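You operate a simulated robot arm through the tools that you are given. There is no shell and no other tool.

You run a simulated robot arm. Do the job below in one go: nothing can be reset, and whatever is moved stays where it is left.

## Task
Shake a little curry over the garlic and pound it to a paste.
Fine: tin back with its slider shut; pound till no lumps show, leave the pestle standing in the mortar, spill none. Set down upright: curry tin.

The check looks at the end state, three seconds after you hand in, the way a careful person would. Anything else that was tipped, shoved, dropped, spilled or broken makes it a failure.

## Robot
A 7-joint arm with a two-finger parallel gripper, fixed in place. Base frame: the origin is on the floor under the middle of its stand, x ahead of it, y to its left, z up; the work surface is at about z = 87. Readings come in cm, degrees, newtons and seconds.
With the tool pointing down near the work surface it reaches from about 24 to 64 cm from the base axis. Its first joint turns from -166.0 to 166.0 degrees. Payload 1.57 kg.
Tool frame: the origin (TCP) lies between the finger pads and is the grasp point; the fingertips stand 3 cm ahead of it; z points along the fingers, y is the line along which they close. Largest opening 8 cm; finger width 1.7, thickness 1.2; the body of the gripper, 4 by 8.2 cm, starts 8 cm behind the TCP.
Orientation is told as [roll, pitch, yaw] about the base's x, y, z axes, in that order, counted from this pose: with the fingers straight down and closing along the base's y, the tool's x points along the base's -x, its y along +y and its z along -z.

## Interface
- The arm moves only by the tool step_arm. Its argument "series" is text: rows parted by semicolons, each of 7 numbers parted by spaces: the shift along the tool's x, y, z in cm, then the turn, a rotation vector about the tool's x, y, z in degrees, then the finger opening in cm, from 0 to 8. In form: x y z wx wy wz grip; .... A call has 1 to 20 rows; each row shifts and turns the commanded pose from where the row before left it, along the tool's axes as they then stand. A row lasts 0.2 s, in which the tool goes at most 5 cm and 8.6 degrees; a call with a longer step from one row to the next is refused whole, and so is a gripper value outside its range. Where a pose cannot be reached the arm comes as near as it can. A force on the tool above 40 N (or 10 N above the force at the start of the call, whichever is more), or a blocked arm, ends the call early, and 0.2 s more pass. Each finger travels about 7.2 cm/s and halts on what it meets, pressing with about 34 N; the grip force reading is that of the motor and also rises with nothing between the fingers. The clock runs only during rows and for 0.2 s after the last one: add rows that do not move to give the fingers time. It gives the time, the measured TCP pose, the force on the tool (base axes), the opening and the grip force at its end, in the units of the frame above (readings bear some noise), with the torque about the TCP (base axes, N m) and any sound that the robot's microphone picked up.
- Cameras (640 x 400 px; columns grow to the right, rows downward): "scene" is fixed at [4.61, -50.53, 147.45]; the picture's right is [0.85, -0.53, 0.00], its down [-0.15, -0.23, -0.96] and it looks along [0.51, 0.81, -0.28] (base axes); focal length 317 px, centre (320, 200). "wrist" rides on the gripper at [7.2, -0.7, -12.2] in the tool frame; the picture's right is [0.09, 1.00, 0.00], its down [-0.84, 0.08, -0.54] and it looks along [-0.54, 0.05, 0.84] (tool axes); focal length 238 px, centre (320, 200). There is no depth. A picture from a camera that has moved, and an enlarged one, comes with that camera's place and axes in the base frame and with its lens. The place of the scene camera against the robot may be out by one fixed shift of up to 1.2 cm in any direction.
- camera(camera): a new picture of that camera. No time passes.
- lift_body(by): slides the trunk up (or, below 0, down) by that many cm; the arm rides with it, the base frame stays. It gives what a move gives, with no picture.
- enlarge(camera, box): a new picture of the part [left, top, right, bottom] of that camera's present view, enlarged. No time passes.
- sign_off(): hands the job in; it is judged then, once.

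Places have to be worked out from the pictures, the camera data and where the tool is seen. Open the gripper and draw the arm clear of the work before you hand the job in, unless the task says otherwise.

The tools are called by a JSON object that holds its "op" and its "data". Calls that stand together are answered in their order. step_arm: Moves the arm, as the interface text tells. Its arguments: {"type":"object","properties":{"series":{"type":"string"}},"required":["series"]} The other tools are called the same way: lift_body (by) moves the trunk up or down; camera (camera) takes a picture; enlarge (camera, box) takes an enlarged picture of a part of a camera's view; sign_off () hands the job in.

At the start:

```text
t: 0.0
position: [43.94, 23.59, 131.75]
tool_rot: [-5.6, 2.9, -0.1]
wrist_force: [0.8, 0.0, 0.2]
torque: [0.01, 0.0, 0.01]
width: 8.01
grip_force: 0.1
trunk travel left (down, up): [-67.5, 31.5]
```

scene: 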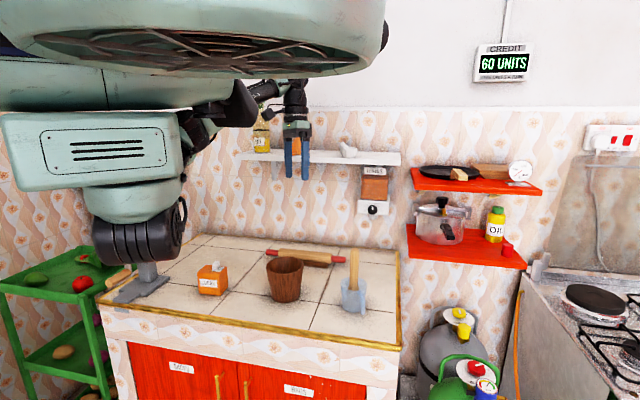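
wrist: 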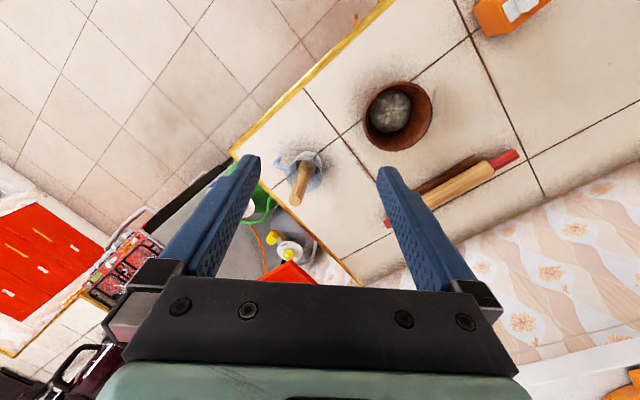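

The pictures show a counter with an orange tin (perhaps the curry), a brown mortar-like cup or pot, a rolling pin, and a grey mortar with a pestle in it. I take closer looks before moving.

{"op": "enlarge", "data": {"camera": "scene", "box": [180, 240, 300, 315]}}

{"op": "enlarge", "data": {"camera": "scene", "box": [250, 235, 410, 335]}}

{"op": "enlarge", "data": {"camera": "scene", "box": [230, 100, 410, 220]}}

{"op": "enlarge", "data": {"camera": "wrist", "box": [260, 60, 460, 220]}}

{"op": "enlarge", "data": {"camera": "wrist", "box": [440, 0, 640, 125]}}

```text
5.33 times, centred on (240, 278) of scene
camera zoom: at [4.61, -50.53, 147.45], right [0.85, -0.53, 0.0], down [-0.15, -0.23, -0.96], along [0.51, 0.81, -0.28], focal length 1689 px, centre (747, -213)
```

zoom: 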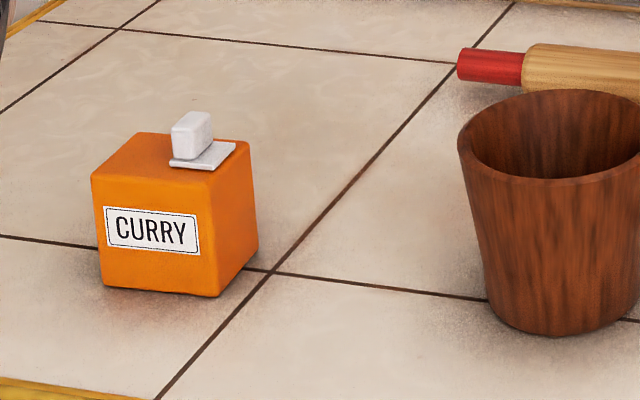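

```text
4.00 times, centred on (330, 285) of scene
camera zoom: at [4.61, -50.53, 147.45], right [0.85, -0.53, 0.0], down [-0.15, -0.23, -0.96], along [0.51, 0.81, -0.28], focal length 1267 px, centre (280, -140)
```

zoom: 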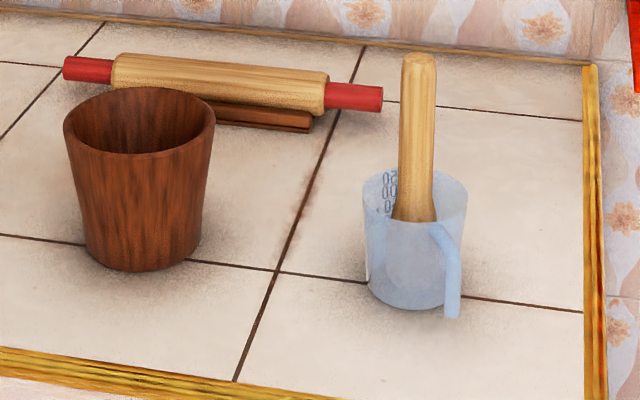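

```text
3.33 times, centred on (320, 160) of scene
camera zoom: at [4.61, -50.53, 147.45], right [0.85, -0.53, 0.0], down [-0.15, -0.23, -0.96], along [0.51, 0.81, -0.28], focal length 1056 px, centre (320, 333)
```

zoom: 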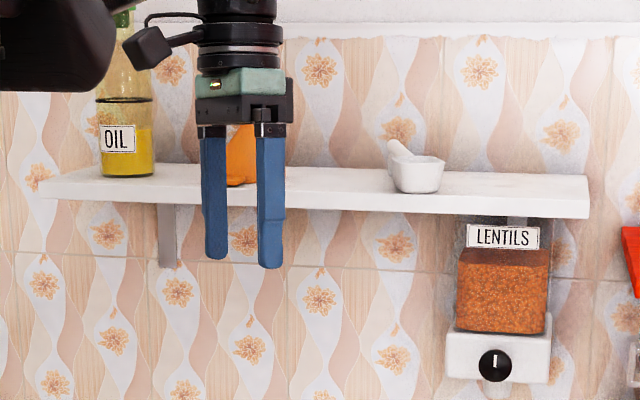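

```text
2.50 times, centred on (360, 140) of wrist
camera zoom: at [37.45, 24.21, 144.25], right [-0.09, 0.99, -0.09], down [0.86, 0.13, 0.49], along [0.49, -0.03, -0.87], focal length 596 px, centre (220, 350)
```

zoom: 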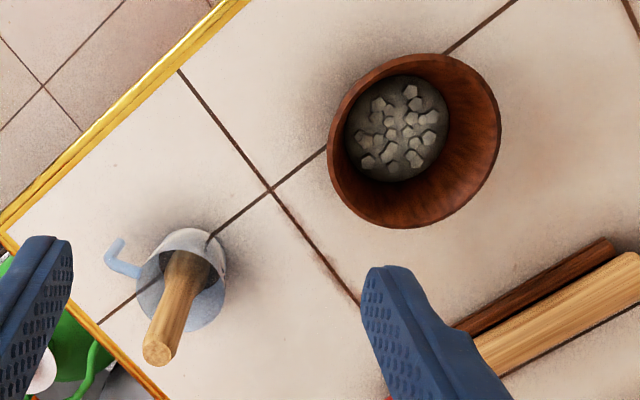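

```text
3.20 times, centred on (540, 62) of wrist
camera zoom: at [37.45, 24.21, 144.25], right [-0.09, 0.99, -0.09], down [0.86, 0.13, 0.49], along [0.49, -0.03, -0.87], focal length 763 px, centre (-384, 640)
```

zoom: 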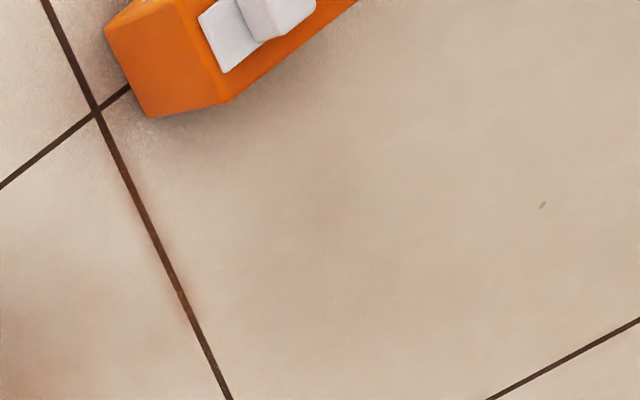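

The tin reads CURRY and has a white slider with a knob on top. The wooden cup holds garlic lumps, so it is the mortar, and the pestle stands in a measuring cup. I judge the tin to be near (24.7, 50.3), the mortar near (44, 34) and the cup near (60, 17.5). I level the tool, yaw to face the counter and move high up towards the tin for a better view.

{"op": "step_arm", "data": {"series": "0 0 0 -5.6 -2.9 -0.1 8; 0 0 0 0 0 -7.83 8; 0 0 0 0 0 -7.83 8; 0 0 0 0 0 -7.83 8; 0 0 0 0 0 -7.83 8; 0 0 0 0 0 -7.83 8; 0 0 0 0 0 -7.83 8; 0.285 4.02 0 0 0 0 8; 0.285 4.02 0 0 0 0 8; 0.285 4.02 0 0 0 0 8; 0.285 4.02 0 0 0 0 8; 0.285 4.02 0 0 0 0 8; 0.285 4.02 0 0 0 0 8; 0.285 4.02 0 0 0 0 8; 0.285 4.02 0 0 0 0 8; 0 0 4 0 0 0 8; 0 0 4 0 0 0 8; 0 0 4 0 0 0 8"}}

{"op": "camera", "data": {"camera": "wrist"}}

{"op": "camera", "data": {"camera": "scene"}}

```text
t: 2.5
position: [30.13, 34.6, 127.31]
tool_rot: [4.8, 6.6, 47.9]
wrist_force: [0.7, -0.5, -0.5]
torque: [-0.02, -0.03, 0.01]
width: 7.99
grip_force: 0.1
trunk travel left (down, up): [-67.5, 31.5]
stopped in row 12: the arm was blocked; the commanded pose is now the measured one
```

```text
taken
camera wrist: at [27.52, 29.29, 140.1], right [-0.79, 0.6, 0.09], down [0.58, 0.68, 0.45], along [0.21, 0.41, -0.89], focal length 238 px, centre (320, 200)
```

wrist: 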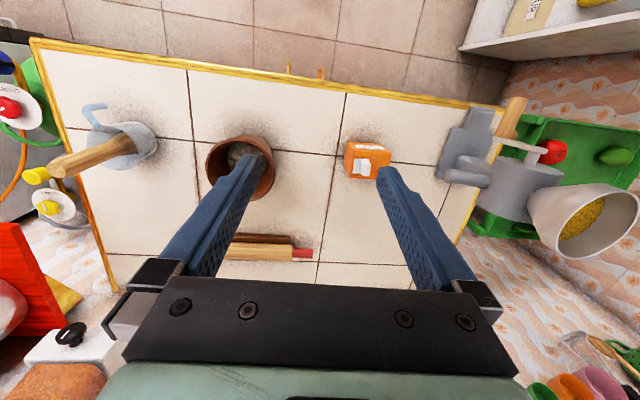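

```text
taken
```

scene: 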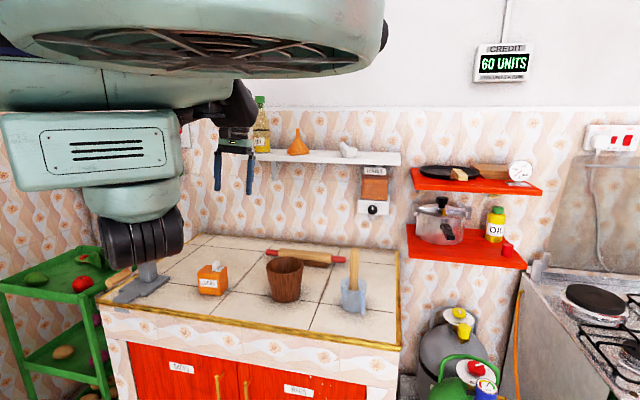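

The arm stopped with hardly any force on it, so I take this for a limit of its reach at that height, not a contact. The tin stands clear, and there is a grinder further left. I level the tool and come down in place, where the reach is better.

{"op": "step_arm", "data": {"series": "0 0 0 2.4 -3.3 0 8; 0 0 0 2.4 -3.3 0 8; 0 0 4 0 0 0 8; 0 0 4 0 0 0 8; 0 0 4 0 0 0 8; 0 0 0 0 0 0 8"}}

{"op": "camera", "data": {"camera": "wrist"}}

```text
t: 3.9
position: [30.07, 34.66, 115.32]
tool_rot: [0.0, -0.1, 47.7]
wrist_force: [-0.1, -0.7, -0.2]
torque: [-0.02, -0.01, -0.02]
width: 8.01
grip_force: 0.1
trunk travel left (down, up): [-67.5, 31.5]
```

```text
taken
camera wrist: at [25.8, 28.93, 127.37], right [-0.8, 0.6, 0.0], down [0.51, 0.67, 0.54], along [0.33, 0.43, -0.84], focal length 238 px, centre (320, 200)
```

wrist: 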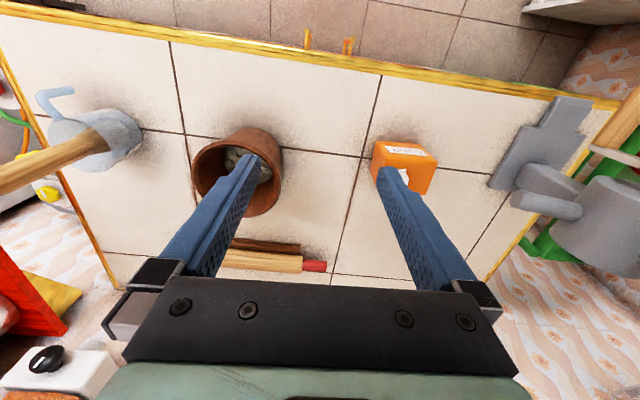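

Levelled at z 115, the tin appears at column 403. I shift about 12 cm along the tool's y to centre it between the fingers, and slightly back.

{"op": "step_arm", "data": {"series": "0.6 3 0 0 0 0 8; 0.6 3 0 0 0 0 8; 0.6 3 0 0 0 0 8; 0.6 3 0 0 0 0 8; 0 0 0 0 0 0 8"}}

{"op": "camera", "data": {"camera": "wrist"}}

{"op": "enlarge", "data": {"camera": "wrist", "box": [260, 90, 380, 165]}}

```text
t: 5.1
position: [19.66, 40.84, 115.32]
tool_rot: [0.2, -0.1, 47.7]
wrist_force: [-0.1, 0.1, -0.4]
torque: [0.0, -0.02, 0.01]
width: 8.01
grip_force: 0.1
trunk travel left (down, up): [-67.5, 31.5]
```

```text
taken
camera wrist: at [15.36, 35.2, 127.5], right [-0.8, 0.6, 0.0], down [0.51, 0.67, 0.54], along [0.33, 0.43, -0.84], focal length 238 px, centre (320, 200)
```

wrist: 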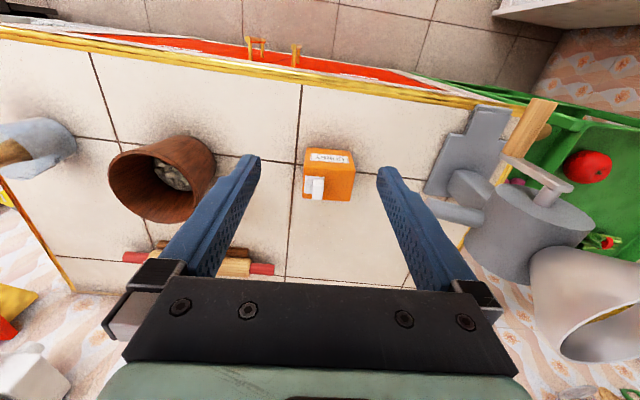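

```text
5.33 times, centred on (320, 128) of wrist
camera zoom: at [15.36, 35.2, 127.5], right [-0.8, 0.6, 0.0], down [0.51, 0.67, 0.54], along [0.33, 0.43, -0.84], focal length 1271 px, centre (320, 587)
```

zoom: 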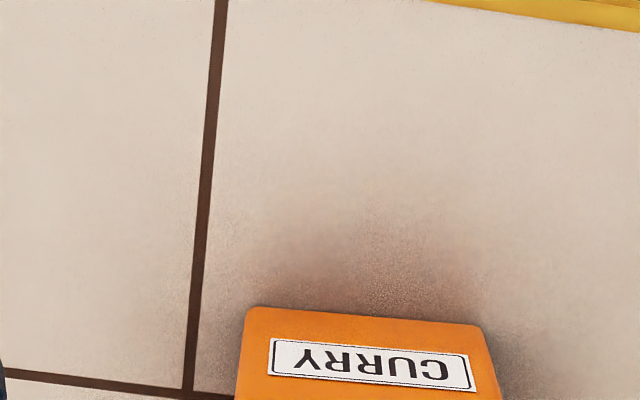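

The tin now sits at about (328, 175) in the wrist view. I enlarge it there to measure its edges and the slider.

{"op": "enlarge", "data": {"camera": "wrist", "box": [280, 140, 376, 200]}}

{"op": "enlarge", "data": {"camera": "wrist", "box": [280, 155, 376, 215]}}

{"op": "enlarge", "data": {"camera": "wrist", "box": [400, 100, 640, 250]}}

```text
6.67 times, centred on (328, 170) of wrist
camera zoom: at [15.36, 35.2, 127.5], right [-0.8, 0.6, 0.0], down [0.51, 0.67, 0.54], along [0.33, 0.43, -0.84], focal length 1589 px, centre (267, 400)
```

zoom: 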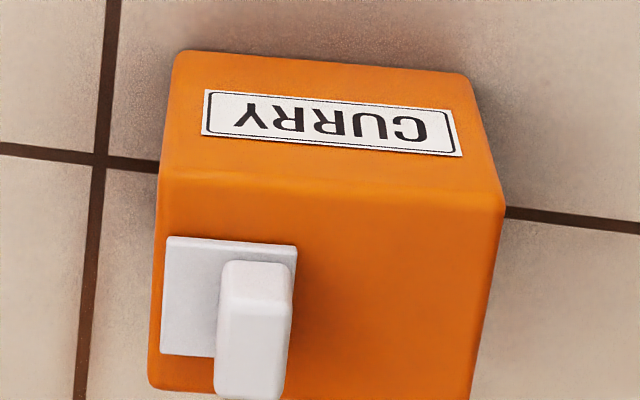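

```text
6.67 times, centred on (328, 185) of wrist
camera zoom: at [15.36, 35.2, 127.5], right [-0.8, 0.6, 0.0], down [0.51, 0.67, 0.54], along [0.33, 0.43, -0.84], focal length 1589 px, centre (267, 300)
```

zoom: 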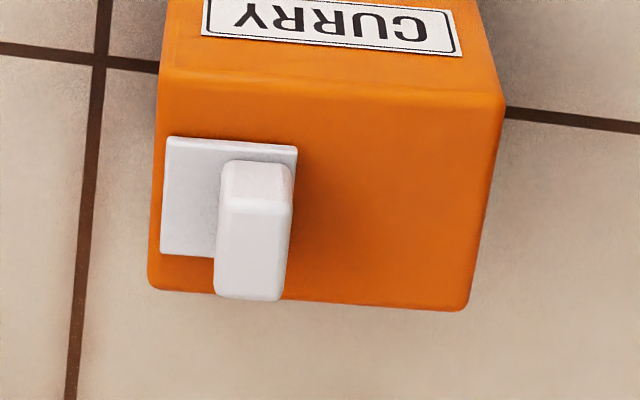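

```text
2.67 times, centred on (520, 175) of wrist
camera zoom: at [15.36, 35.2, 127.5], right [-0.8, 0.6, 0.0], down [0.51, 0.67, 0.54], along [0.33, 0.43, -0.84], focal length 636 px, centre (-213, 267)
```

zoom: 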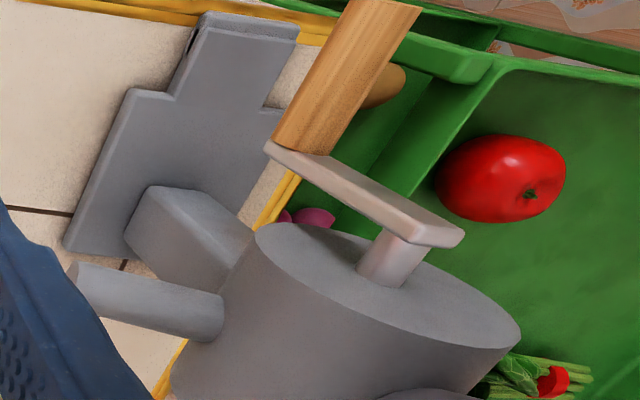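

The slider plate sits at the mortar-side end of the tin's top, with its knob at the plate's inner end, so it should open away from the mortar, along the tool's +y. I work out the tin as about 8 × 5.8 × 7.7 cm, centred near (25.4, 50.6) and turned like the tool. I go lower for a sharper measurement.

{"op": "step_arm", "data": {"series": "-0.7 0.5 2.4 0 0 0 8; -0.7 0.5 2.4 0 0 0 8; -0.7 0.5 2.4 0 0 0 8; 0 0 0 0 0 0 8"}}

{"op": "enlarge", "data": {"camera": "wrist", "box": [240, 120, 400, 220]}}

{"op": "camera", "data": {"camera": "wrist"}}

```text
t: 6.1
position: [19.82, 43.33, 108.3]
tool_rot: [0.1, 0.0, 47.6]
wrist_force: [0.1, -0.7, 0.2]
torque: [0.01, 0.02, 0.04]
width: 7.99
grip_force: 0.2
trunk travel left (down, up): [-67.5, 31.5]
```

```text
4.00 times, centred on (320, 170) of wrist
camera zoom: at [15.6, 37.7, 120.3], right [-0.8, 0.6, 0.0], down [0.51, 0.67, 0.54], along [0.33, 0.43, -0.84], focal length 953 px, centre (320, 320)
```

zoom: 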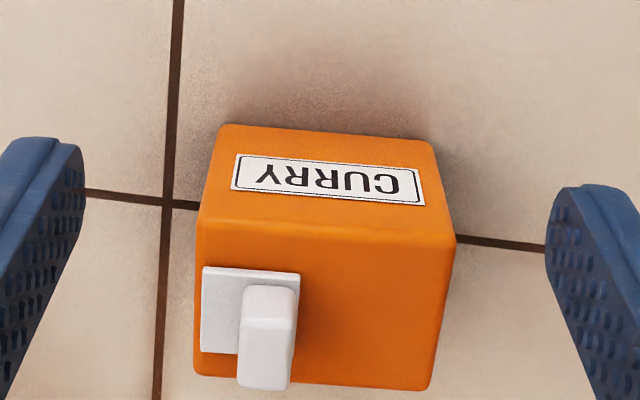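

```text
taken
camera wrist: at [15.6, 37.7, 120.3], right [-0.8, 0.6, 0.0], down [0.51, 0.67, 0.54], along [0.33, 0.43, -0.84], focal length 238 px, centre (320, 200)
```

wrist: 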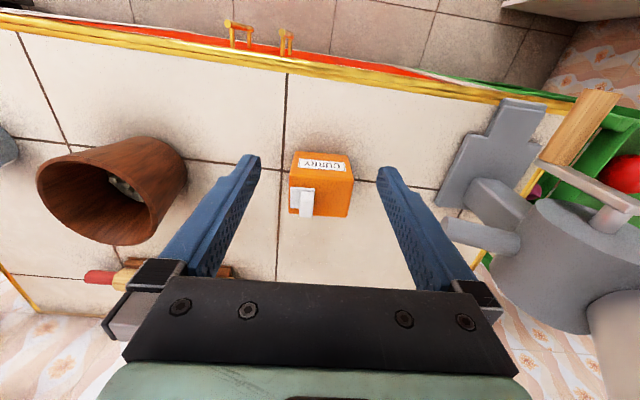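

Measured: the tin's top is at z ≈ 95. The knob is centred near (26.45, 49.45), 1.5 cm wide along the slide and from z 95.3 to 97.2. I move above the knob, narrow the fingers to 5 cm and come down to straddle it without touching.

{"op": "step_arm", "data": {"series": "-3 -0.26 0 0 0 0 5; -3 -0.26 0 0 0 0 5; -3 -0.25 0 0 0 0 5; 0 0 2 0 0 0 5; 0 0 2 0 0 0 5; 0 0 2 0 0 0 5; 0 0 1.3 0 0 0 5; 0 0 0 0 0 0 5"}}

{"op": "enlarge", "data": {"camera": "wrist", "box": [224, 110, 416, 230]}}

{"op": "enlarge", "data": {"camera": "scene", "box": [140, 210, 300, 310]}}

```text
t: 7.9
position: [26.65, 49.64, 100.87]
tool_rot: [0.0, 0.0, 47.5]
wrist_force: [-0.7, -0.4, 0.6]
torque: [0.0, 0.03, 0.01]
width: 5.01
grip_force: 0.0
trunk travel left (down, up): [-67.5, 31.5]
```

```text
3.33 times, centred on (320, 170) of wrist
camera zoom: at [22.32, 43.85, 113.01], right [-0.8, 0.6, 0.0], down [0.51, 0.67, 0.54], along [0.33, 0.43, -0.84], focal length 794 px, centre (320, 300)
```

zoom: 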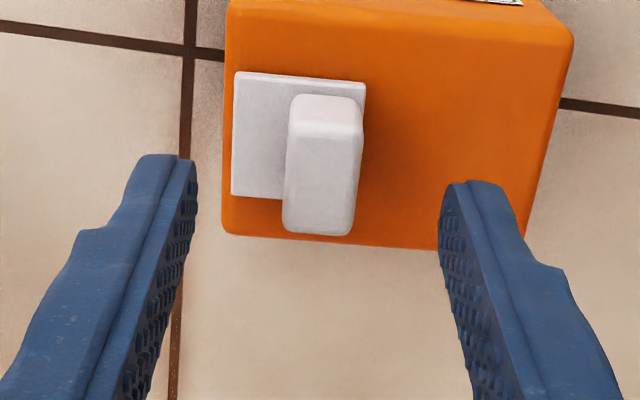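

```text
4.00 times, centred on (220, 260) of scene
camera zoom: at [4.61, -50.53, 147.45], right [0.85, -0.53, 0.0], down [-0.15, -0.23, -0.96], along [0.51, 0.81, -0.28], focal length 1267 px, centre (720, -40)
```

zoom: 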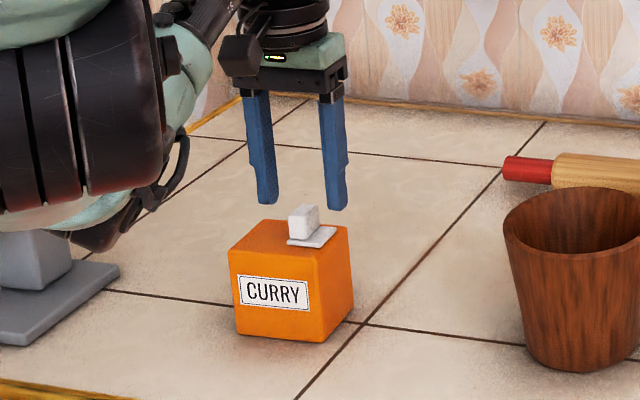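

The knob is centred between the fingertips, which are just above it. I lower 2 cm, narrow the opening to 3 cm, and push gently along +y for a first centimetre of slider travel.

{"op": "step_arm", "data": {"series": "0 0 1 0 0 0 5; 0 0 1 0 0 0 5; 0 0 0 0 0 0 3; 0 0 0 0 0 0 3; 0 0 0 0 0 0 3; 0 0.25 0 0 0 0 3; 0 0.25 0 0 0 0 3; 0 0.25 0 0 0 0 3; 0 0.25 0 0 0 0 3; 0 0.25 0 0 0 0 3; 0 0.25 0 0 0 0 3; 0 0 0 0 0 0 3"}}

{"op": "enlarge", "data": {"camera": "wrist", "box": [224, 90, 416, 210]}}

{"op": "enlarge", "data": {"camera": "scene", "box": [140, 210, 300, 310]}}

```text
t: 10.5
position: [25.41, 50.66, 98.89]
tool_rot: [0.0, 0.0, 47.6]
wrist_force: [-0.8, -0.6, -0.3]
torque: [0.03, 0.03, -0.01]
width: 3.0
grip_force: 0.1
trunk travel left (down, up): [-67.5, 31.5]
```

```text
3.33 times, centred on (320, 150) of wrist
camera zoom: at [21.11, 45.04, 110.9], right [-0.8, 0.6, 0.0], down [0.51, 0.67, 0.54], along [0.33, 0.43, -0.84], focal length 794 px, centre (320, 367)
```

zoom: 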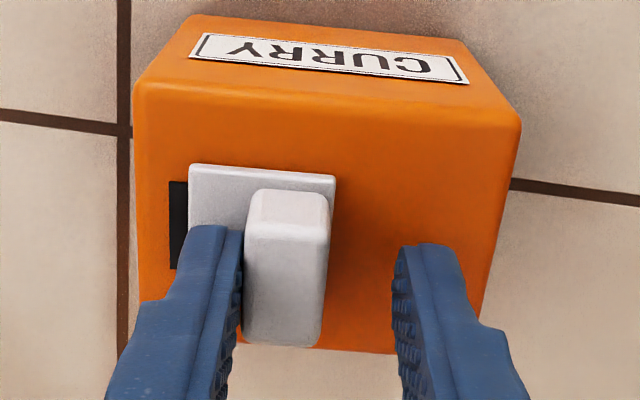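

```text
4.00 times, centred on (220, 260) of scene
camera zoom: at [4.61, -50.53, 147.45], right [0.85, -0.53, 0.0], down [-0.15, -0.23, -0.96], along [0.51, 0.81, -0.28], focal length 1267 px, centre (720, -40)
```

zoom: 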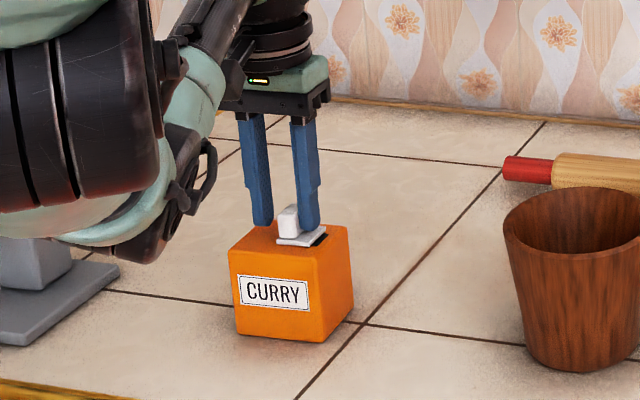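

The slider moves with hardly any force and a dark hole shows, while the tin has not shifted in the scene picture. I push about 1.2 cm further in small steps.

{"op": "step_arm", "data": {"series": "0 0.25 0 0 0 0 3; 0 0.25 0 0 0 0 3; 0 0.25 0 0 0 0 3; 0 0.25 0 0 0 0 3; 0 0.2 0 0 0 0 3; 0 0 0 0 0 0 3"}}

{"op": "enlarge", "data": {"camera": "wrist", "box": [224, 90, 416, 210]}}

{"op": "enlarge", "data": {"camera": "scene", "box": [140, 210, 300, 310]}}

```text
t: 11.9
position: [24.72, 51.42, 98.78]
tool_rot: [0.0, -0.1, 47.5]
wrist_force: [1.3, -0.9, 0.0]
torque: [0.02, 0.02, -0.05]
width: 3.01
grip_force: 0.2
trunk travel left (down, up): [-67.5, 31.5]
```

```text
3.33 times, centred on (320, 150) of wrist
camera zoom: at [20.27, 45.74, 110.92], right [-0.8, 0.6, 0.0], down [0.51, 0.67, 0.54], along [0.33, 0.43, -0.84], focal length 794 px, centre (320, 367)
```

zoom: 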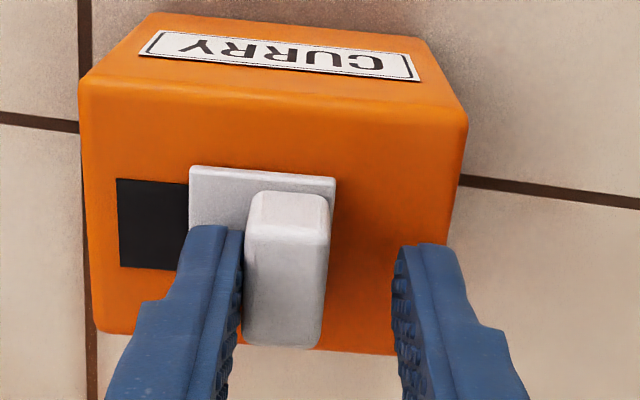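

```text
4.00 times, centred on (220, 260) of scene
camera zoom: at [4.61, -50.53, 147.45], right [0.85, -0.53, 0.0], down [-0.15, -0.23, -0.96], along [0.51, 0.81, -0.28], focal length 1267 px, centre (720, -40)
```

zoom: 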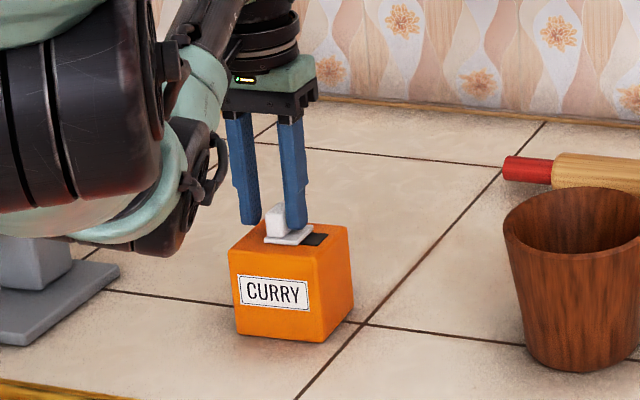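

The hole is now about 1.6 cm open and the tin has still not moved. I push 0.6 cm more to see whether the whole hole is clear.

{"op": "step_arm", "data": {"series": "0 0.2 0 0 0 0 3; 0 0.2 0 0 0 0 3; 0 0.2 0 0 0 0 3; 0 0 0 0 0 0 3"}}

{"op": "enlarge", "data": {"camera": "wrist", "box": [224, 90, 416, 210]}}

{"op": "enlarge", "data": {"camera": "scene", "box": [140, 210, 300, 310]}}

```text
t: 12.9
position: [24.22, 51.85, 98.84]
tool_rot: [0.1, 0.1, 47.5]
wrist_force: [-0.3, -0.1, -0.4]
torque: [0.0, 0.01, -0.04]
width: 3.04
grip_force: 0.0
trunk travel left (down, up): [-67.5, 31.5]
```

```text
3.33 times, centred on (320, 150) of wrist
camera zoom: at [19.82, 46.11, 110.93], right [-0.8, 0.6, 0.0], down [0.51, 0.67, 0.54], along [0.33, 0.43, -0.84], focal length 794 px, centre (320, 367)
```

zoom: 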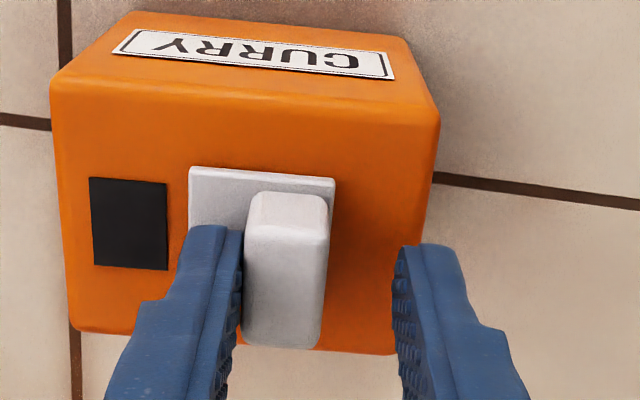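

```text
4.00 times, centred on (220, 260) of scene
camera zoom: at [4.61, -50.53, 147.45], right [0.85, -0.53, 0.0], down [-0.15, -0.23, -0.96], along [0.51, 0.81, -0.28], focal length 1267 px, centre (720, -40)
```

zoom: 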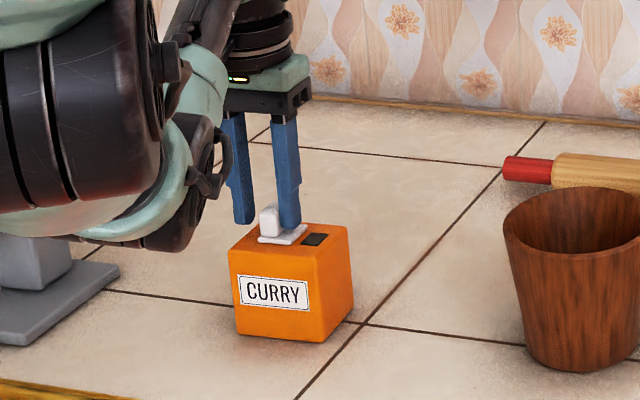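

The hole is fully open and the tin is still in place. Next I need a grip across the tin's narrow faces, coming from its far (left) end so that I can later tip the hole end down. I lift clear, open the fingers, and yaw by 90°.

{"op": "step_arm", "data": {"series": "0 -0.3 0 0 0 0 3; 0 0 -2 0 0 0 3; 0 0 -4 0 0 0 3; 0 0 -4 0 0 0 3; 0 0 -3 0 0 0 6; 0 0 0 0 0 -8.2 8; 0 0 0 0 0 -8.2 8; 0 0 0 0 0 -8.2 8; 0 0 0 0 0 -8.2 8; 0 0 0 0 0 -8.2 8; 0 0 0 0 0 -8.2 8; 0 0 0 0 0 -8.2 8; 0 0 0 0 0 -8.2 8; 0 0 0 0 0 -8.2 8; 0 0 0 0 0 -8.2 8; 0 0 0 0 0 -8.2 8; 0 0 0 0 0 0 8"}}

{"op": "camera", "data": {"camera": "scene"}}

{"op": "camera", "data": {"camera": "wrist"}}

```text
t: 16.5
position: [24.36, 51.75, 112.0]
tool_rot: [-0.1, 0.0, 137.9]
wrist_force: [0.6, 0.3, 0.1]
torque: [0.01, 0.02, 0.01]
width: 7.99
grip_force: 0.1
trunk travel left (down, up): [-67.5, 31.5]
```

```text
taken
```

scene: 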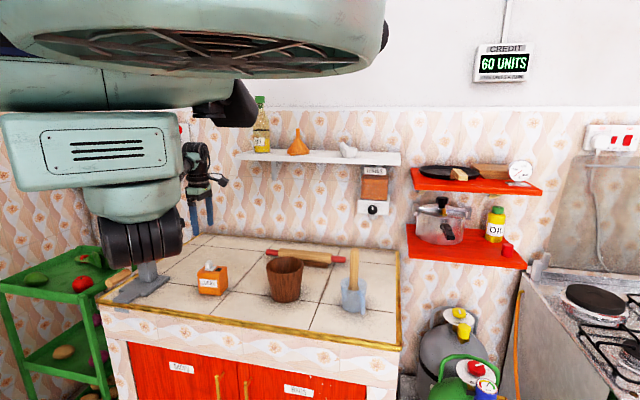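

```text
taken
camera wrist: at [30.15, 47.39, 123.94], right [-0.6, -0.8, 0.0], down [-0.67, 0.5, 0.54], along [-0.43, 0.33, -0.84], focal length 238 px, centre (320, 200)
```

wrist: 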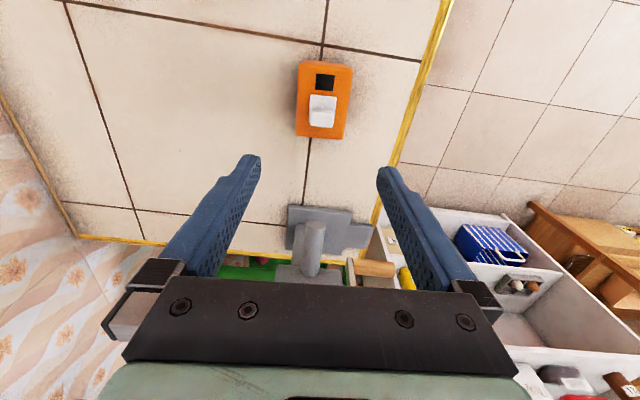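

The yaw of 137.9° is reachable, and the wrist camera now shows the tin with its hole towards me and the grinder beyond. I check how high the grinder stands before tilting the tool that way.

{"op": "enlarge", "data": {"camera": "wrist", "box": [240, 190, 400, 290]}}

{"op": "enlarge", "data": {"camera": "scene", "box": [60, 180, 260, 305]}}

```text
4.00 times, centred on (320, 240) of wrist
camera zoom: at [30.15, 47.39, 123.94], right [-0.6, -0.8, 0.0], down [-0.67, 0.5, 0.54], along [-0.43, 0.33, -0.84], focal length 953 px, centre (320, 40)
```

zoom: 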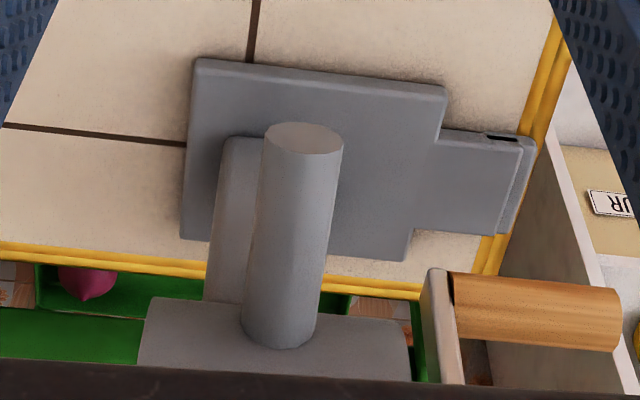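

```text
3.20 times, centred on (160, 242) of scene
camera zoom: at [4.61, -50.53, 147.45], right [0.85, -0.53, 0.0], down [-0.15, -0.23, -0.96], along [0.51, 0.81, -0.28], focal length 1013 px, centre (832, 64)
```

zoom: 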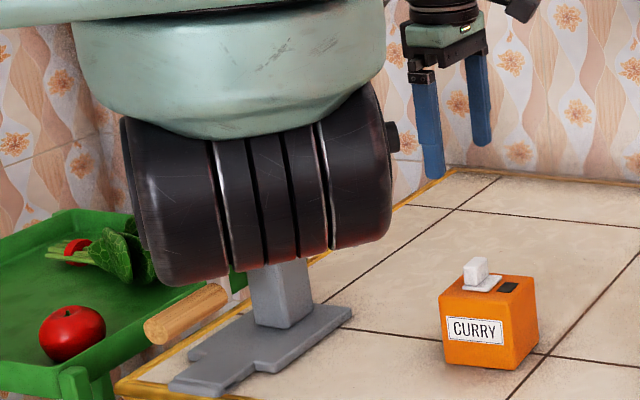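

The grinder's spout ends about 14.6 cm left of the tin's middle at z ≈ 99, so a 45° tilt would come too close to it. I tilt the tool only 35° about its y axis, up here at z 112, and check.

{"op": "step_arm", "data": {"series": "0 0 0 0 7 0 8; 0 0 0 0 7 0 8; 0 0 0 0 7 0 8; 0 0 0 0 7 0 8; 0 0 0 0 7 0 8; 0 0 0 0 0 0 8"}}

{"op": "camera", "data": {"camera": "wrist"}}

{"op": "camera", "data": {"camera": "scene"}}

```text
t: 17.9
position: [24.23, 50.94, 112.27]
tool_rot: [-0.1, 34.9, 137.6]
wrist_force: [0.3, 0.7, 1.3]
torque: [0.05, 0.01, 0.04]
width: 7.98
grip_force: 0.0
out of reach, approached as far as the arm can: row 5
trunk travel left (down, up): [-67.5, 31.5]
```

```text
taken
camera wrist: at [23.8, 52.21, 126.13], right [-0.61, -0.79, 0.05], down [-0.79, 0.61, -0.04], along [0.0, -0.06, -1.0], focal length 238 px, centre (320, 200)
```

wrist: 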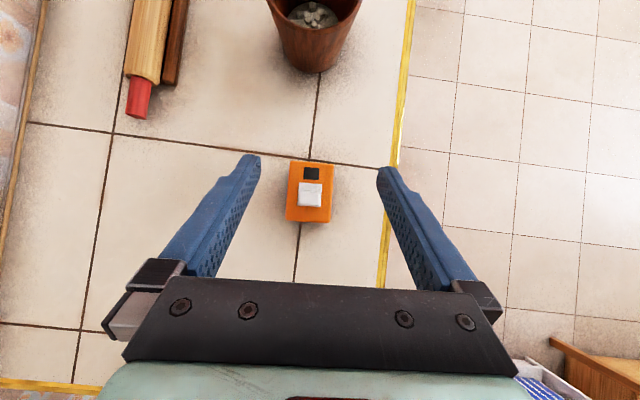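

```text
taken
```

scene: 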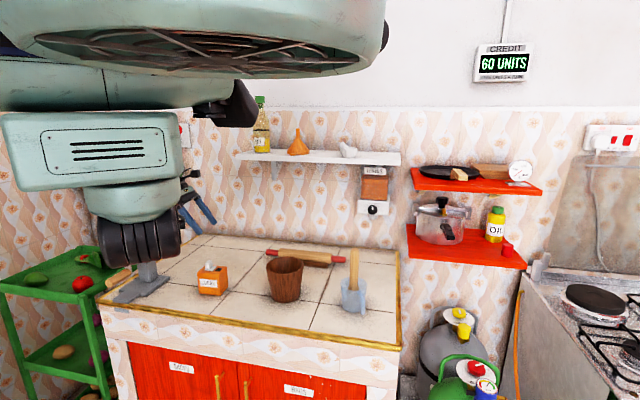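

At 35° the arm is just at the edge of its reach up here, and lower down should suit it better. The straight-down camera puts the tin's top at about (25.4, 50.7), in agreement with my estimate. I align over the tin and come down to z ≈ 102, still clear of it.

{"op": "step_arm", "data": {"series": "-1.236 -0.111 2.277 0 0 0 8; -1.236 -0.111 2.277 0 0 0 8; -1.236 -0.111 2.277 0 0 0 8; -1.236 -0.111 2.277 0 0 0 8; 0 0 0 0 0 0 8"}}

{"op": "camera", "data": {"camera": "wrist"}}

{"op": "enlarge", "data": {"camera": "scene", "box": [100, 180, 260, 305]}}

```text
t: 19.1
position: [25.19, 50.04, 101.65]
tool_rot: [0.0, 35.0, 137.8]
wrist_force: [-0.3, 0.8, 0.1]
torque: [-0.01, 0.04, 0.08]
width: 8.02
grip_force: 0.0
out of reach, approached as far as the arm can: row 4
trunk travel left (down, up): [-67.5, 31.5]
```

```text
taken
camera wrist: at [24.83, 51.29, 115.74], right [-0.61, -0.79, 0.05], down [-0.79, 0.61, -0.04], along [0.0, -0.06, -1.0], focal length 238 px, centre (320, 200)
```

wrist: 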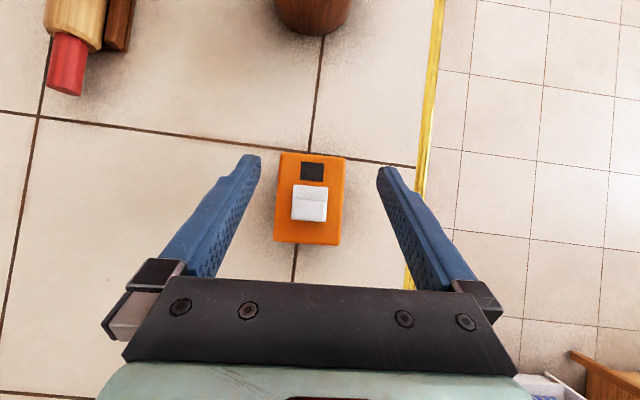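

```text
3.20 times, centred on (180, 242) of scene
camera zoom: at [4.61, -50.53, 147.45], right [0.85, -0.53, 0.0], down [-0.15, -0.23, -0.96], along [0.51, 0.81, -0.28], focal length 1013 px, centre (768, 64)
```

zoom: 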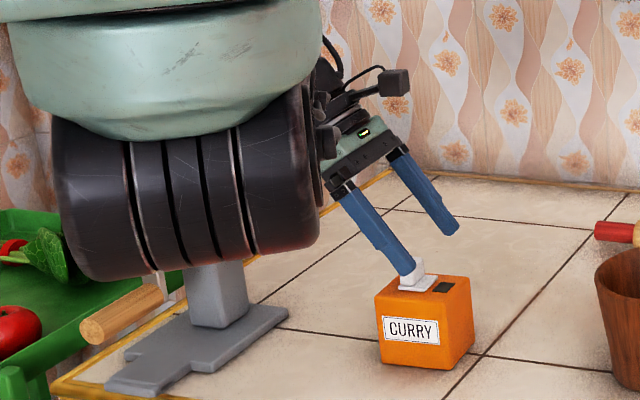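

Still slightly short of reach, but the error is only about half a centimetre, and the fingers clear the tin on both sides. The reach limit looks like a sphere around a shoulder near z 105, so I go straight down another 5 cm and read the pose again.

{"op": "step_arm", "data": {"series": "-1.434 0 2.05 0 0 0 8; -1.434 0 2.05 0 0 0 8; 0 0 0 0 0 0 8"}}

{"op": "camera", "data": {"camera": "wrist"}}

```text
t: 19.9
position: [24.88, 49.28, 97.84]
tool_rot: [-1.2, 34.8, 137.1]
wrist_force: [-0.9, 5.7, 32.1]
torque: [0.94, -1.1, 0.12]
width: 7.99
grip_force: 0.1
out of reach, approached as far as the arm can: row 1, 2
trunk travel left (down, up): [-67.5, 31.5]
```

```text
taken
camera wrist: at [24.36, 50.4, 111.8], right [-0.61, -0.79, 0.04], down [-0.79, 0.61, -0.04], along [0.01, -0.05, -1.0], focal length 238 px, centre (320, 200)
```

wrist: 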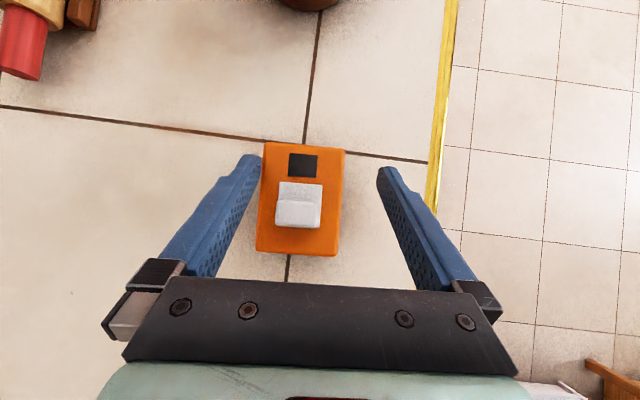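

The pose reads 32 N upward: the arm fell short towards its base by over a centimetre, so the far finger is pressing on the tin's back top edge. I back straight up at once the way I came.

{"op": "step_arm", "data": {"series": "1.434 0 -2.05 0 0 0 8; 1.434 0 -2.05 0 0 0 8; 1.434 0 -2.05 0 0 0 8; 0 0 0 0 0 0 8"}}

{"op": "camera", "data": {"camera": "wrist"}}

{"op": "enlarge", "data": {"camera": "scene", "box": [140, 210, 300, 310]}}

```text
t: 20.9
position: [24.8, 49.02, 104.6]
tool_rot: [0.1, 35.1, 137.7]
wrist_force: [-0.4, 0.2, -0.3]
torque: [0.01, 0.0, 0.04]
width: 8.0
grip_force: 0.0
trunk travel left (down, up): [-67.5, 31.5]
```

```text
taken
camera wrist: at [24.44, 50.3, 118.61], right [-0.61, -0.79, 0.05], down [-0.79, 0.61, -0.04], along [-0.01, -0.06, -1.0], focal length 238 px, centre (320, 200)
```

wrist: 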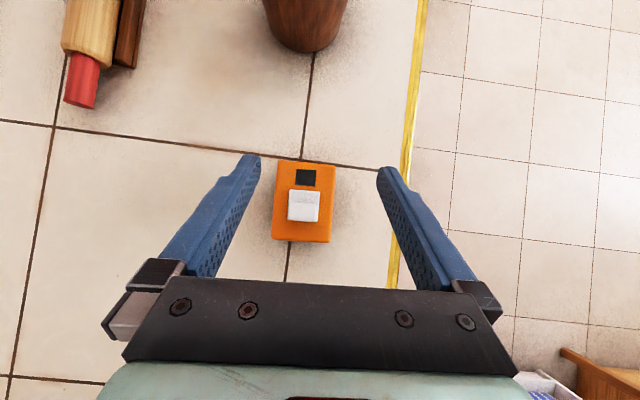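

```text
4.00 times, centred on (220, 260) of scene
camera zoom: at [4.61, -50.53, 147.45], right [0.85, -0.53, 0.0], down [-0.15, -0.23, -0.96], along [0.51, 0.81, -0.28], focal length 1267 px, centre (720, -40)
```

zoom: 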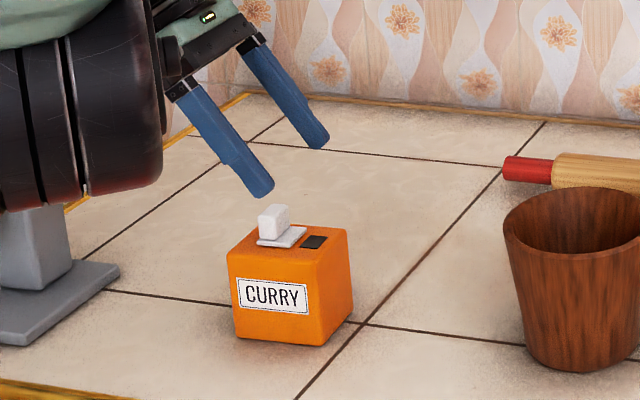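

The tin still stands in its place and the force is gone. My reach data fit a shoulder at about z 127, so lowering the trunk should help at table height. I ease the tilt to 30°, rise 6 cm, and lower the trunk 9 cm.

{"op": "step_arm", "data": {"series": "0 0 0 0 -5 0 8; 1.5 0 -2.6 0 0 0 8; 1.5 0 -2.6 0 0 0 8; 0 0 0 0 0 0 8"}}

{"op": "lift_body", "data": {"by": -9}}

{"op": "camera", "data": {"camera": "scene"}}

```text
t: 21.9
position: [24.88, 49.14, 110.47]
tool_rot: [0.0, 30.1, 137.8]
wrist_force: [0.3, 0.5, 0.8]
torque: [-0.03, 0.0, 0.04]
width: 8.0
grip_force: 0.1
trunk travel left (down, up): [-67.5, 31.5]
```

```text
t: 23.1
position: [24.86, 49.16, 101.49]
tool_rot: [0.0, 29.9, 137.8]
wrist_force: [0.5, 0.2, 0.0]
torque: [-0.02, 0.01, -0.04]
width: 8.01
grip_force: 0.1
trunk travel left (down, up): [-58.5, 40.5]
```

```text
taken
```

scene: 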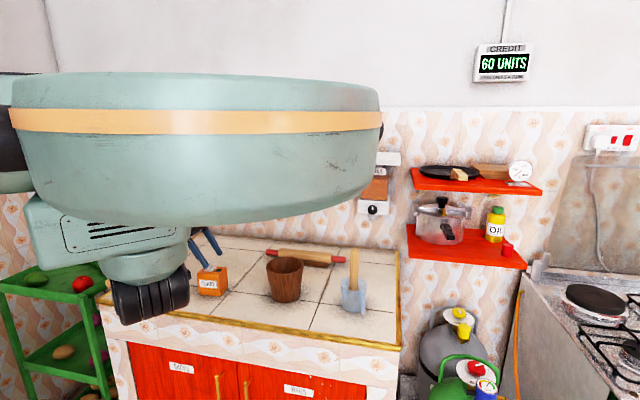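

The trunk went down 9 cm without trouble, though it hides part of the scene view. I raise the arm 5 cm and lower the trunk another 5 cm for more margin, then test the reach above the tin.

{"op": "step_arm", "data": {"series": "1.25 0 -2.16 0 0 0 8; 1.25 0 -2.16 0 0 0 8; 0 0 0 0 0 0 8"}}

{"op": "lift_body", "data": {"by": -5}}

{"op": "camera", "data": {"camera": "wrist"}}

{"op": "enlarge", "data": {"camera": "wrist", "box": [240, 120, 400, 245]}}

```text
t: 23.9
position: [24.87, 49.2, 106.48]
tool_rot: [0.0, 30.0, 137.7]
wrist_force: [-0.5, 0.3, -0.4]
torque: [0.03, 0.02, 0.0]
width: 8.0
grip_force: 0.1
trunk travel left (down, up): [-58.5, 40.5]
```

```text
t: 24.9
position: [25.08, 49.13, 101.56]
tool_rot: [0.0, 30.0, 137.7]
wrist_force: [-0.7, -0.1, 0.0]
torque: [-0.02, -0.01, 0.01]
width: 8.0
grip_force: 0.0
trunk travel left (down, up): [-53.5, 45.5]
```

```text
taken
camera wrist: at [25.57, 49.62, 115.55], right [-0.61, -0.79, 0.05], down [-0.79, 0.61, 0.05], along [-0.07, 0.0, -1.0], focal length 238 px, centre (320, 200)
```

wrist: 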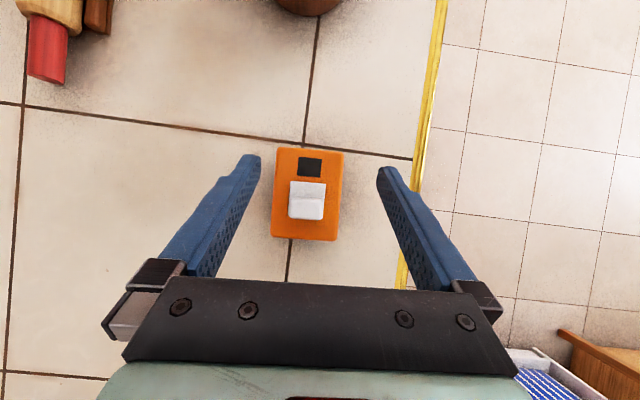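

```text
3.20 times, centred on (320, 182) of wrist
camera zoom: at [25.57, 49.62, 115.55], right [-0.61, -0.79, 0.05], down [-0.79, 0.61, 0.05], along [-0.07, 0.0, -1.0], focal length 763 px, centre (320, 256)
```

zoom: 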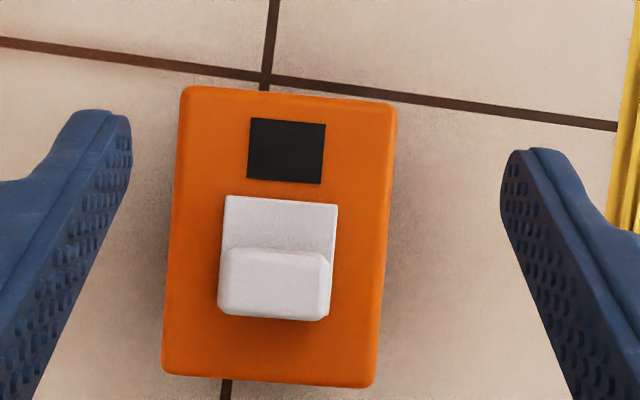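

From this near-vertical view I get the tin's top centre at (25.2, 50.15), with its orientation unchanged and the slider still open. I shift the TCP horizontally over that point first and check that the reach holds.

{"op": "step_arm", "data": {"series": "-0.517 -0.835 -0.299 0 0 0 8; -0.5 0 0.866 0 0 0 8; 0 0 0 0 0 0 8"}}

{"op": "enlarge", "data": {"camera": "wrist", "box": [200, 120, 440, 270]}}

```text
t: 25.7
position: [25.12, 50.17, 100.48]
tool_rot: [0.0, 30.0, 137.9]
wrist_force: [0.1, -0.5, 0.8]
torque: [-0.02, 0.0, 0.0]
width: 8.0
grip_force: 0.0
trunk travel left (down, up): [-53.5, 45.5]
```

```text
2.67 times, centred on (320, 195) of wrist
camera zoom: at [25.63, 50.62, 114.58], right [-0.61, -0.79, 0.05], down [-0.79, 0.61, 0.05], along [-0.07, 0.0, -1.0], focal length 636 px, centre (320, 213)
```

zoom: 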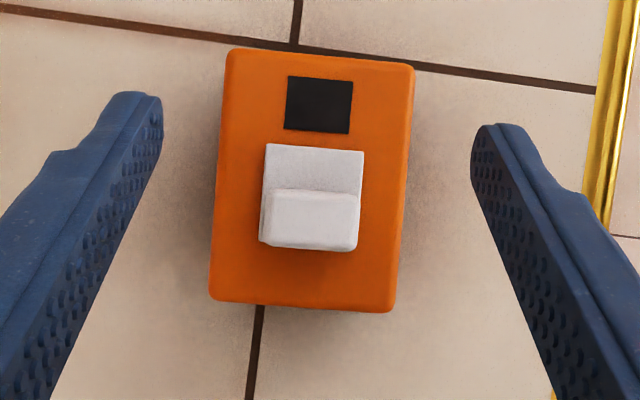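

Reached exactly, and the tin is centred between the fingers. I go straight down 4.6 cm, with the fingers passing on either side.

{"op": "step_arm", "data": {"series": "-0.77 0 1.34 0 0 0 8; -0.77 0 1.34 0 0 0 8; -0.77 0 1.34 0 0 0 8; 0 0 0 0 0 0 8"}}

{"op": "camera", "data": {"camera": "wrist"}}

```text
t: 26.7
position: [25.12, 50.2, 95.82]
tool_rot: [0.0, 30.0, 137.8]
wrist_force: [-0.8, 0.4, -1.1]
torque: [0.01, 0.01, 0.03]
width: 7.99
grip_force: 0.1
trunk travel left (down, up): [-53.5, 45.5]
```

```text
taken
camera wrist: at [25.65, 50.64, 109.9], right [-0.61, -0.79, 0.05], down [-0.79, 0.61, 0.05], along [-0.07, 0.0, -1.0], focal length 238 px, centre (320, 200)
```

wrist: 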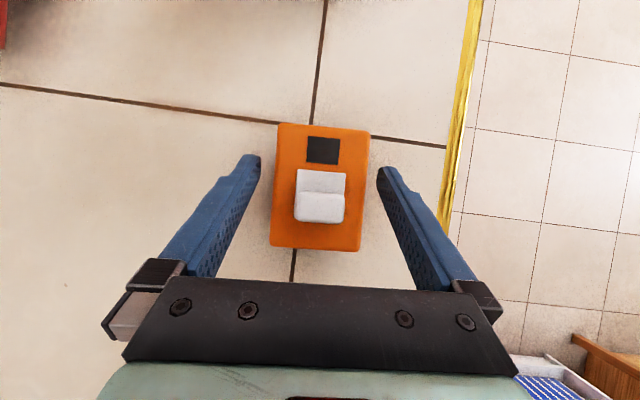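

No contact, fingers on both sides of the tin. I go down 4.3 cm more to z ≈ 91.5 at mid-height of the tin.

{"op": "step_arm", "data": {"series": "-0.72 0 1.24 0 0 0 8; -0.72 0 1.24 0 0 0 8; -0.71 0 1.24 0 0 0 8; 0 0 0 0 0 0 8"}}

{"op": "camera", "data": {"camera": "wrist"}}

```text
t: 27.7
position: [25.15, 50.1, 91.56]
tool_rot: [0.0, 30.0, 137.8]
wrist_force: [0.7, -0.5, 0.6]
torque: [-0.01, 0.0, -0.01]
width: 7.99
grip_force: 0.0
trunk travel left (down, up): [-53.5, 45.5]
```

```text
taken
camera wrist: at [25.61, 50.64, 105.63], right [-0.61, -0.79, 0.05], down [-0.79, 0.61, 0.05], along [-0.07, 0.0, -1.0], focal length 238 px, centre (320, 200)
```

wrist: 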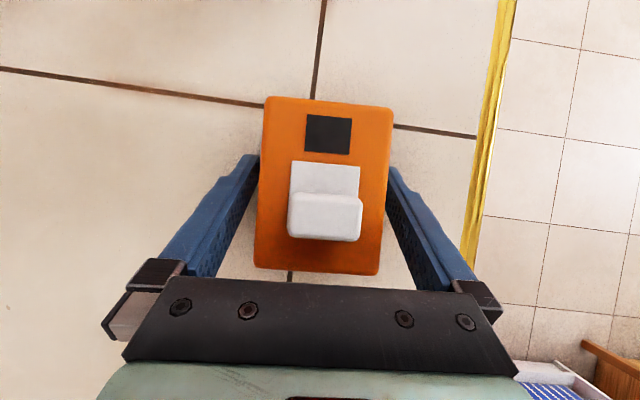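

The fingers straddle the tin evenly. I record this grasp pose (25.15, 50.1, 91.56) for putting it back, and close on the tin.

{"op": "step_arm", "data": {"series": "0 0 0 0 0 0 6.8; 0 0 0 0 0 0 6.2; 0 0 0 0 0 0 5; 0 0 0 0 0 0 4; 0 0 0 0 0 0 4"}}

{"op": "camera", "data": {"camera": "wrist"}}

```text
t: 28.9
position: [24.87, 50.17, 91.71]
tool_rot: [0.1, 29.9, 137.7]
wrist_force: [1.0, -0.9, 0.1]
torque: [-0.01, 0.04, 0.02]
width: 5.95
grip_force: 34.0
trunk travel left (down, up): [-53.5, 45.5]
```

```text
taken
camera wrist: at [25.61, 50.64, 105.64], right [-0.61, -0.79, 0.05], down [-0.79, 0.61, 0.05], along [-0.07, 0.0, -1.0], focal length 238 px, centre (320, 200)
```

wrist: 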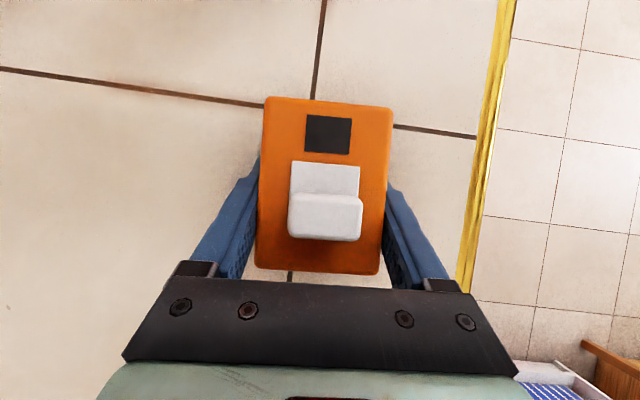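

The tin is gripped at 5.95 cm wide. I lift it straight up 5 cm and check that it comes along level.

{"op": "step_arm", "data": {"series": "0.5 0 -0.866 0 0 0 4; 1 0 -1.732 0 0 0 4; 1 0 -1.732 0 0 0 4; 0 0 0 0 0 0 4"}}

{"op": "camera", "data": {"camera": "wrist"}}

{"op": "enlarge", "data": {"camera": "scene", "box": [140, 210, 400, 340]}}

```text
t: 29.9
position: [24.93, 50.04, 96.66]
tool_rot: [-0.1, 29.9, 137.7]
wrist_force: [-0.6, 0.1, -0.9]
torque: [0.0, -0.01, 0.0]
width: 5.98
grip_force: 34.1
trunk travel left (down, up): [-53.5, 45.5]
```

```text
taken
camera wrist: at [25.58, 50.48, 110.58], right [-0.61, -0.79, 0.05], down [-0.79, 0.61, 0.05], along [-0.07, -0.01, -1.0], focal length 238 px, centre (320, 200)
```

wrist: 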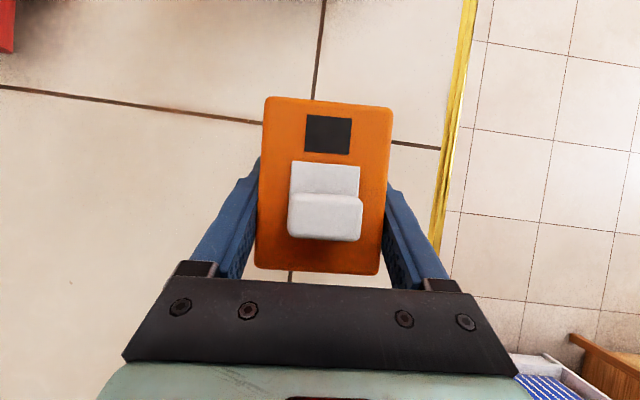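

```text
2.46 times, centred on (270, 275) of scene
camera zoom: at [4.61, -50.53, 147.45], right [0.85, -0.53, 0.0], down [-0.15, -0.23, -0.96], along [0.51, 0.81, -0.28], focal length 780 px, centre (443, 15)
```

zoom: 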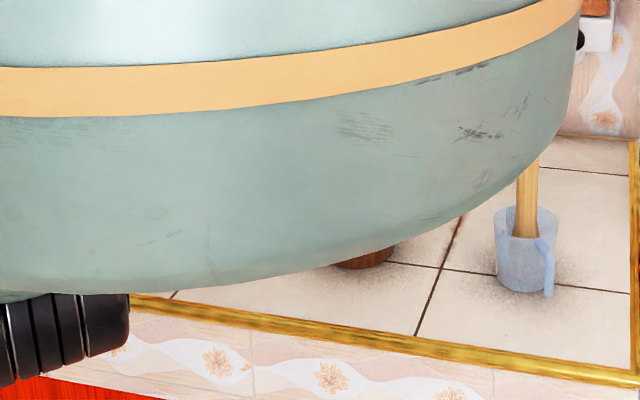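

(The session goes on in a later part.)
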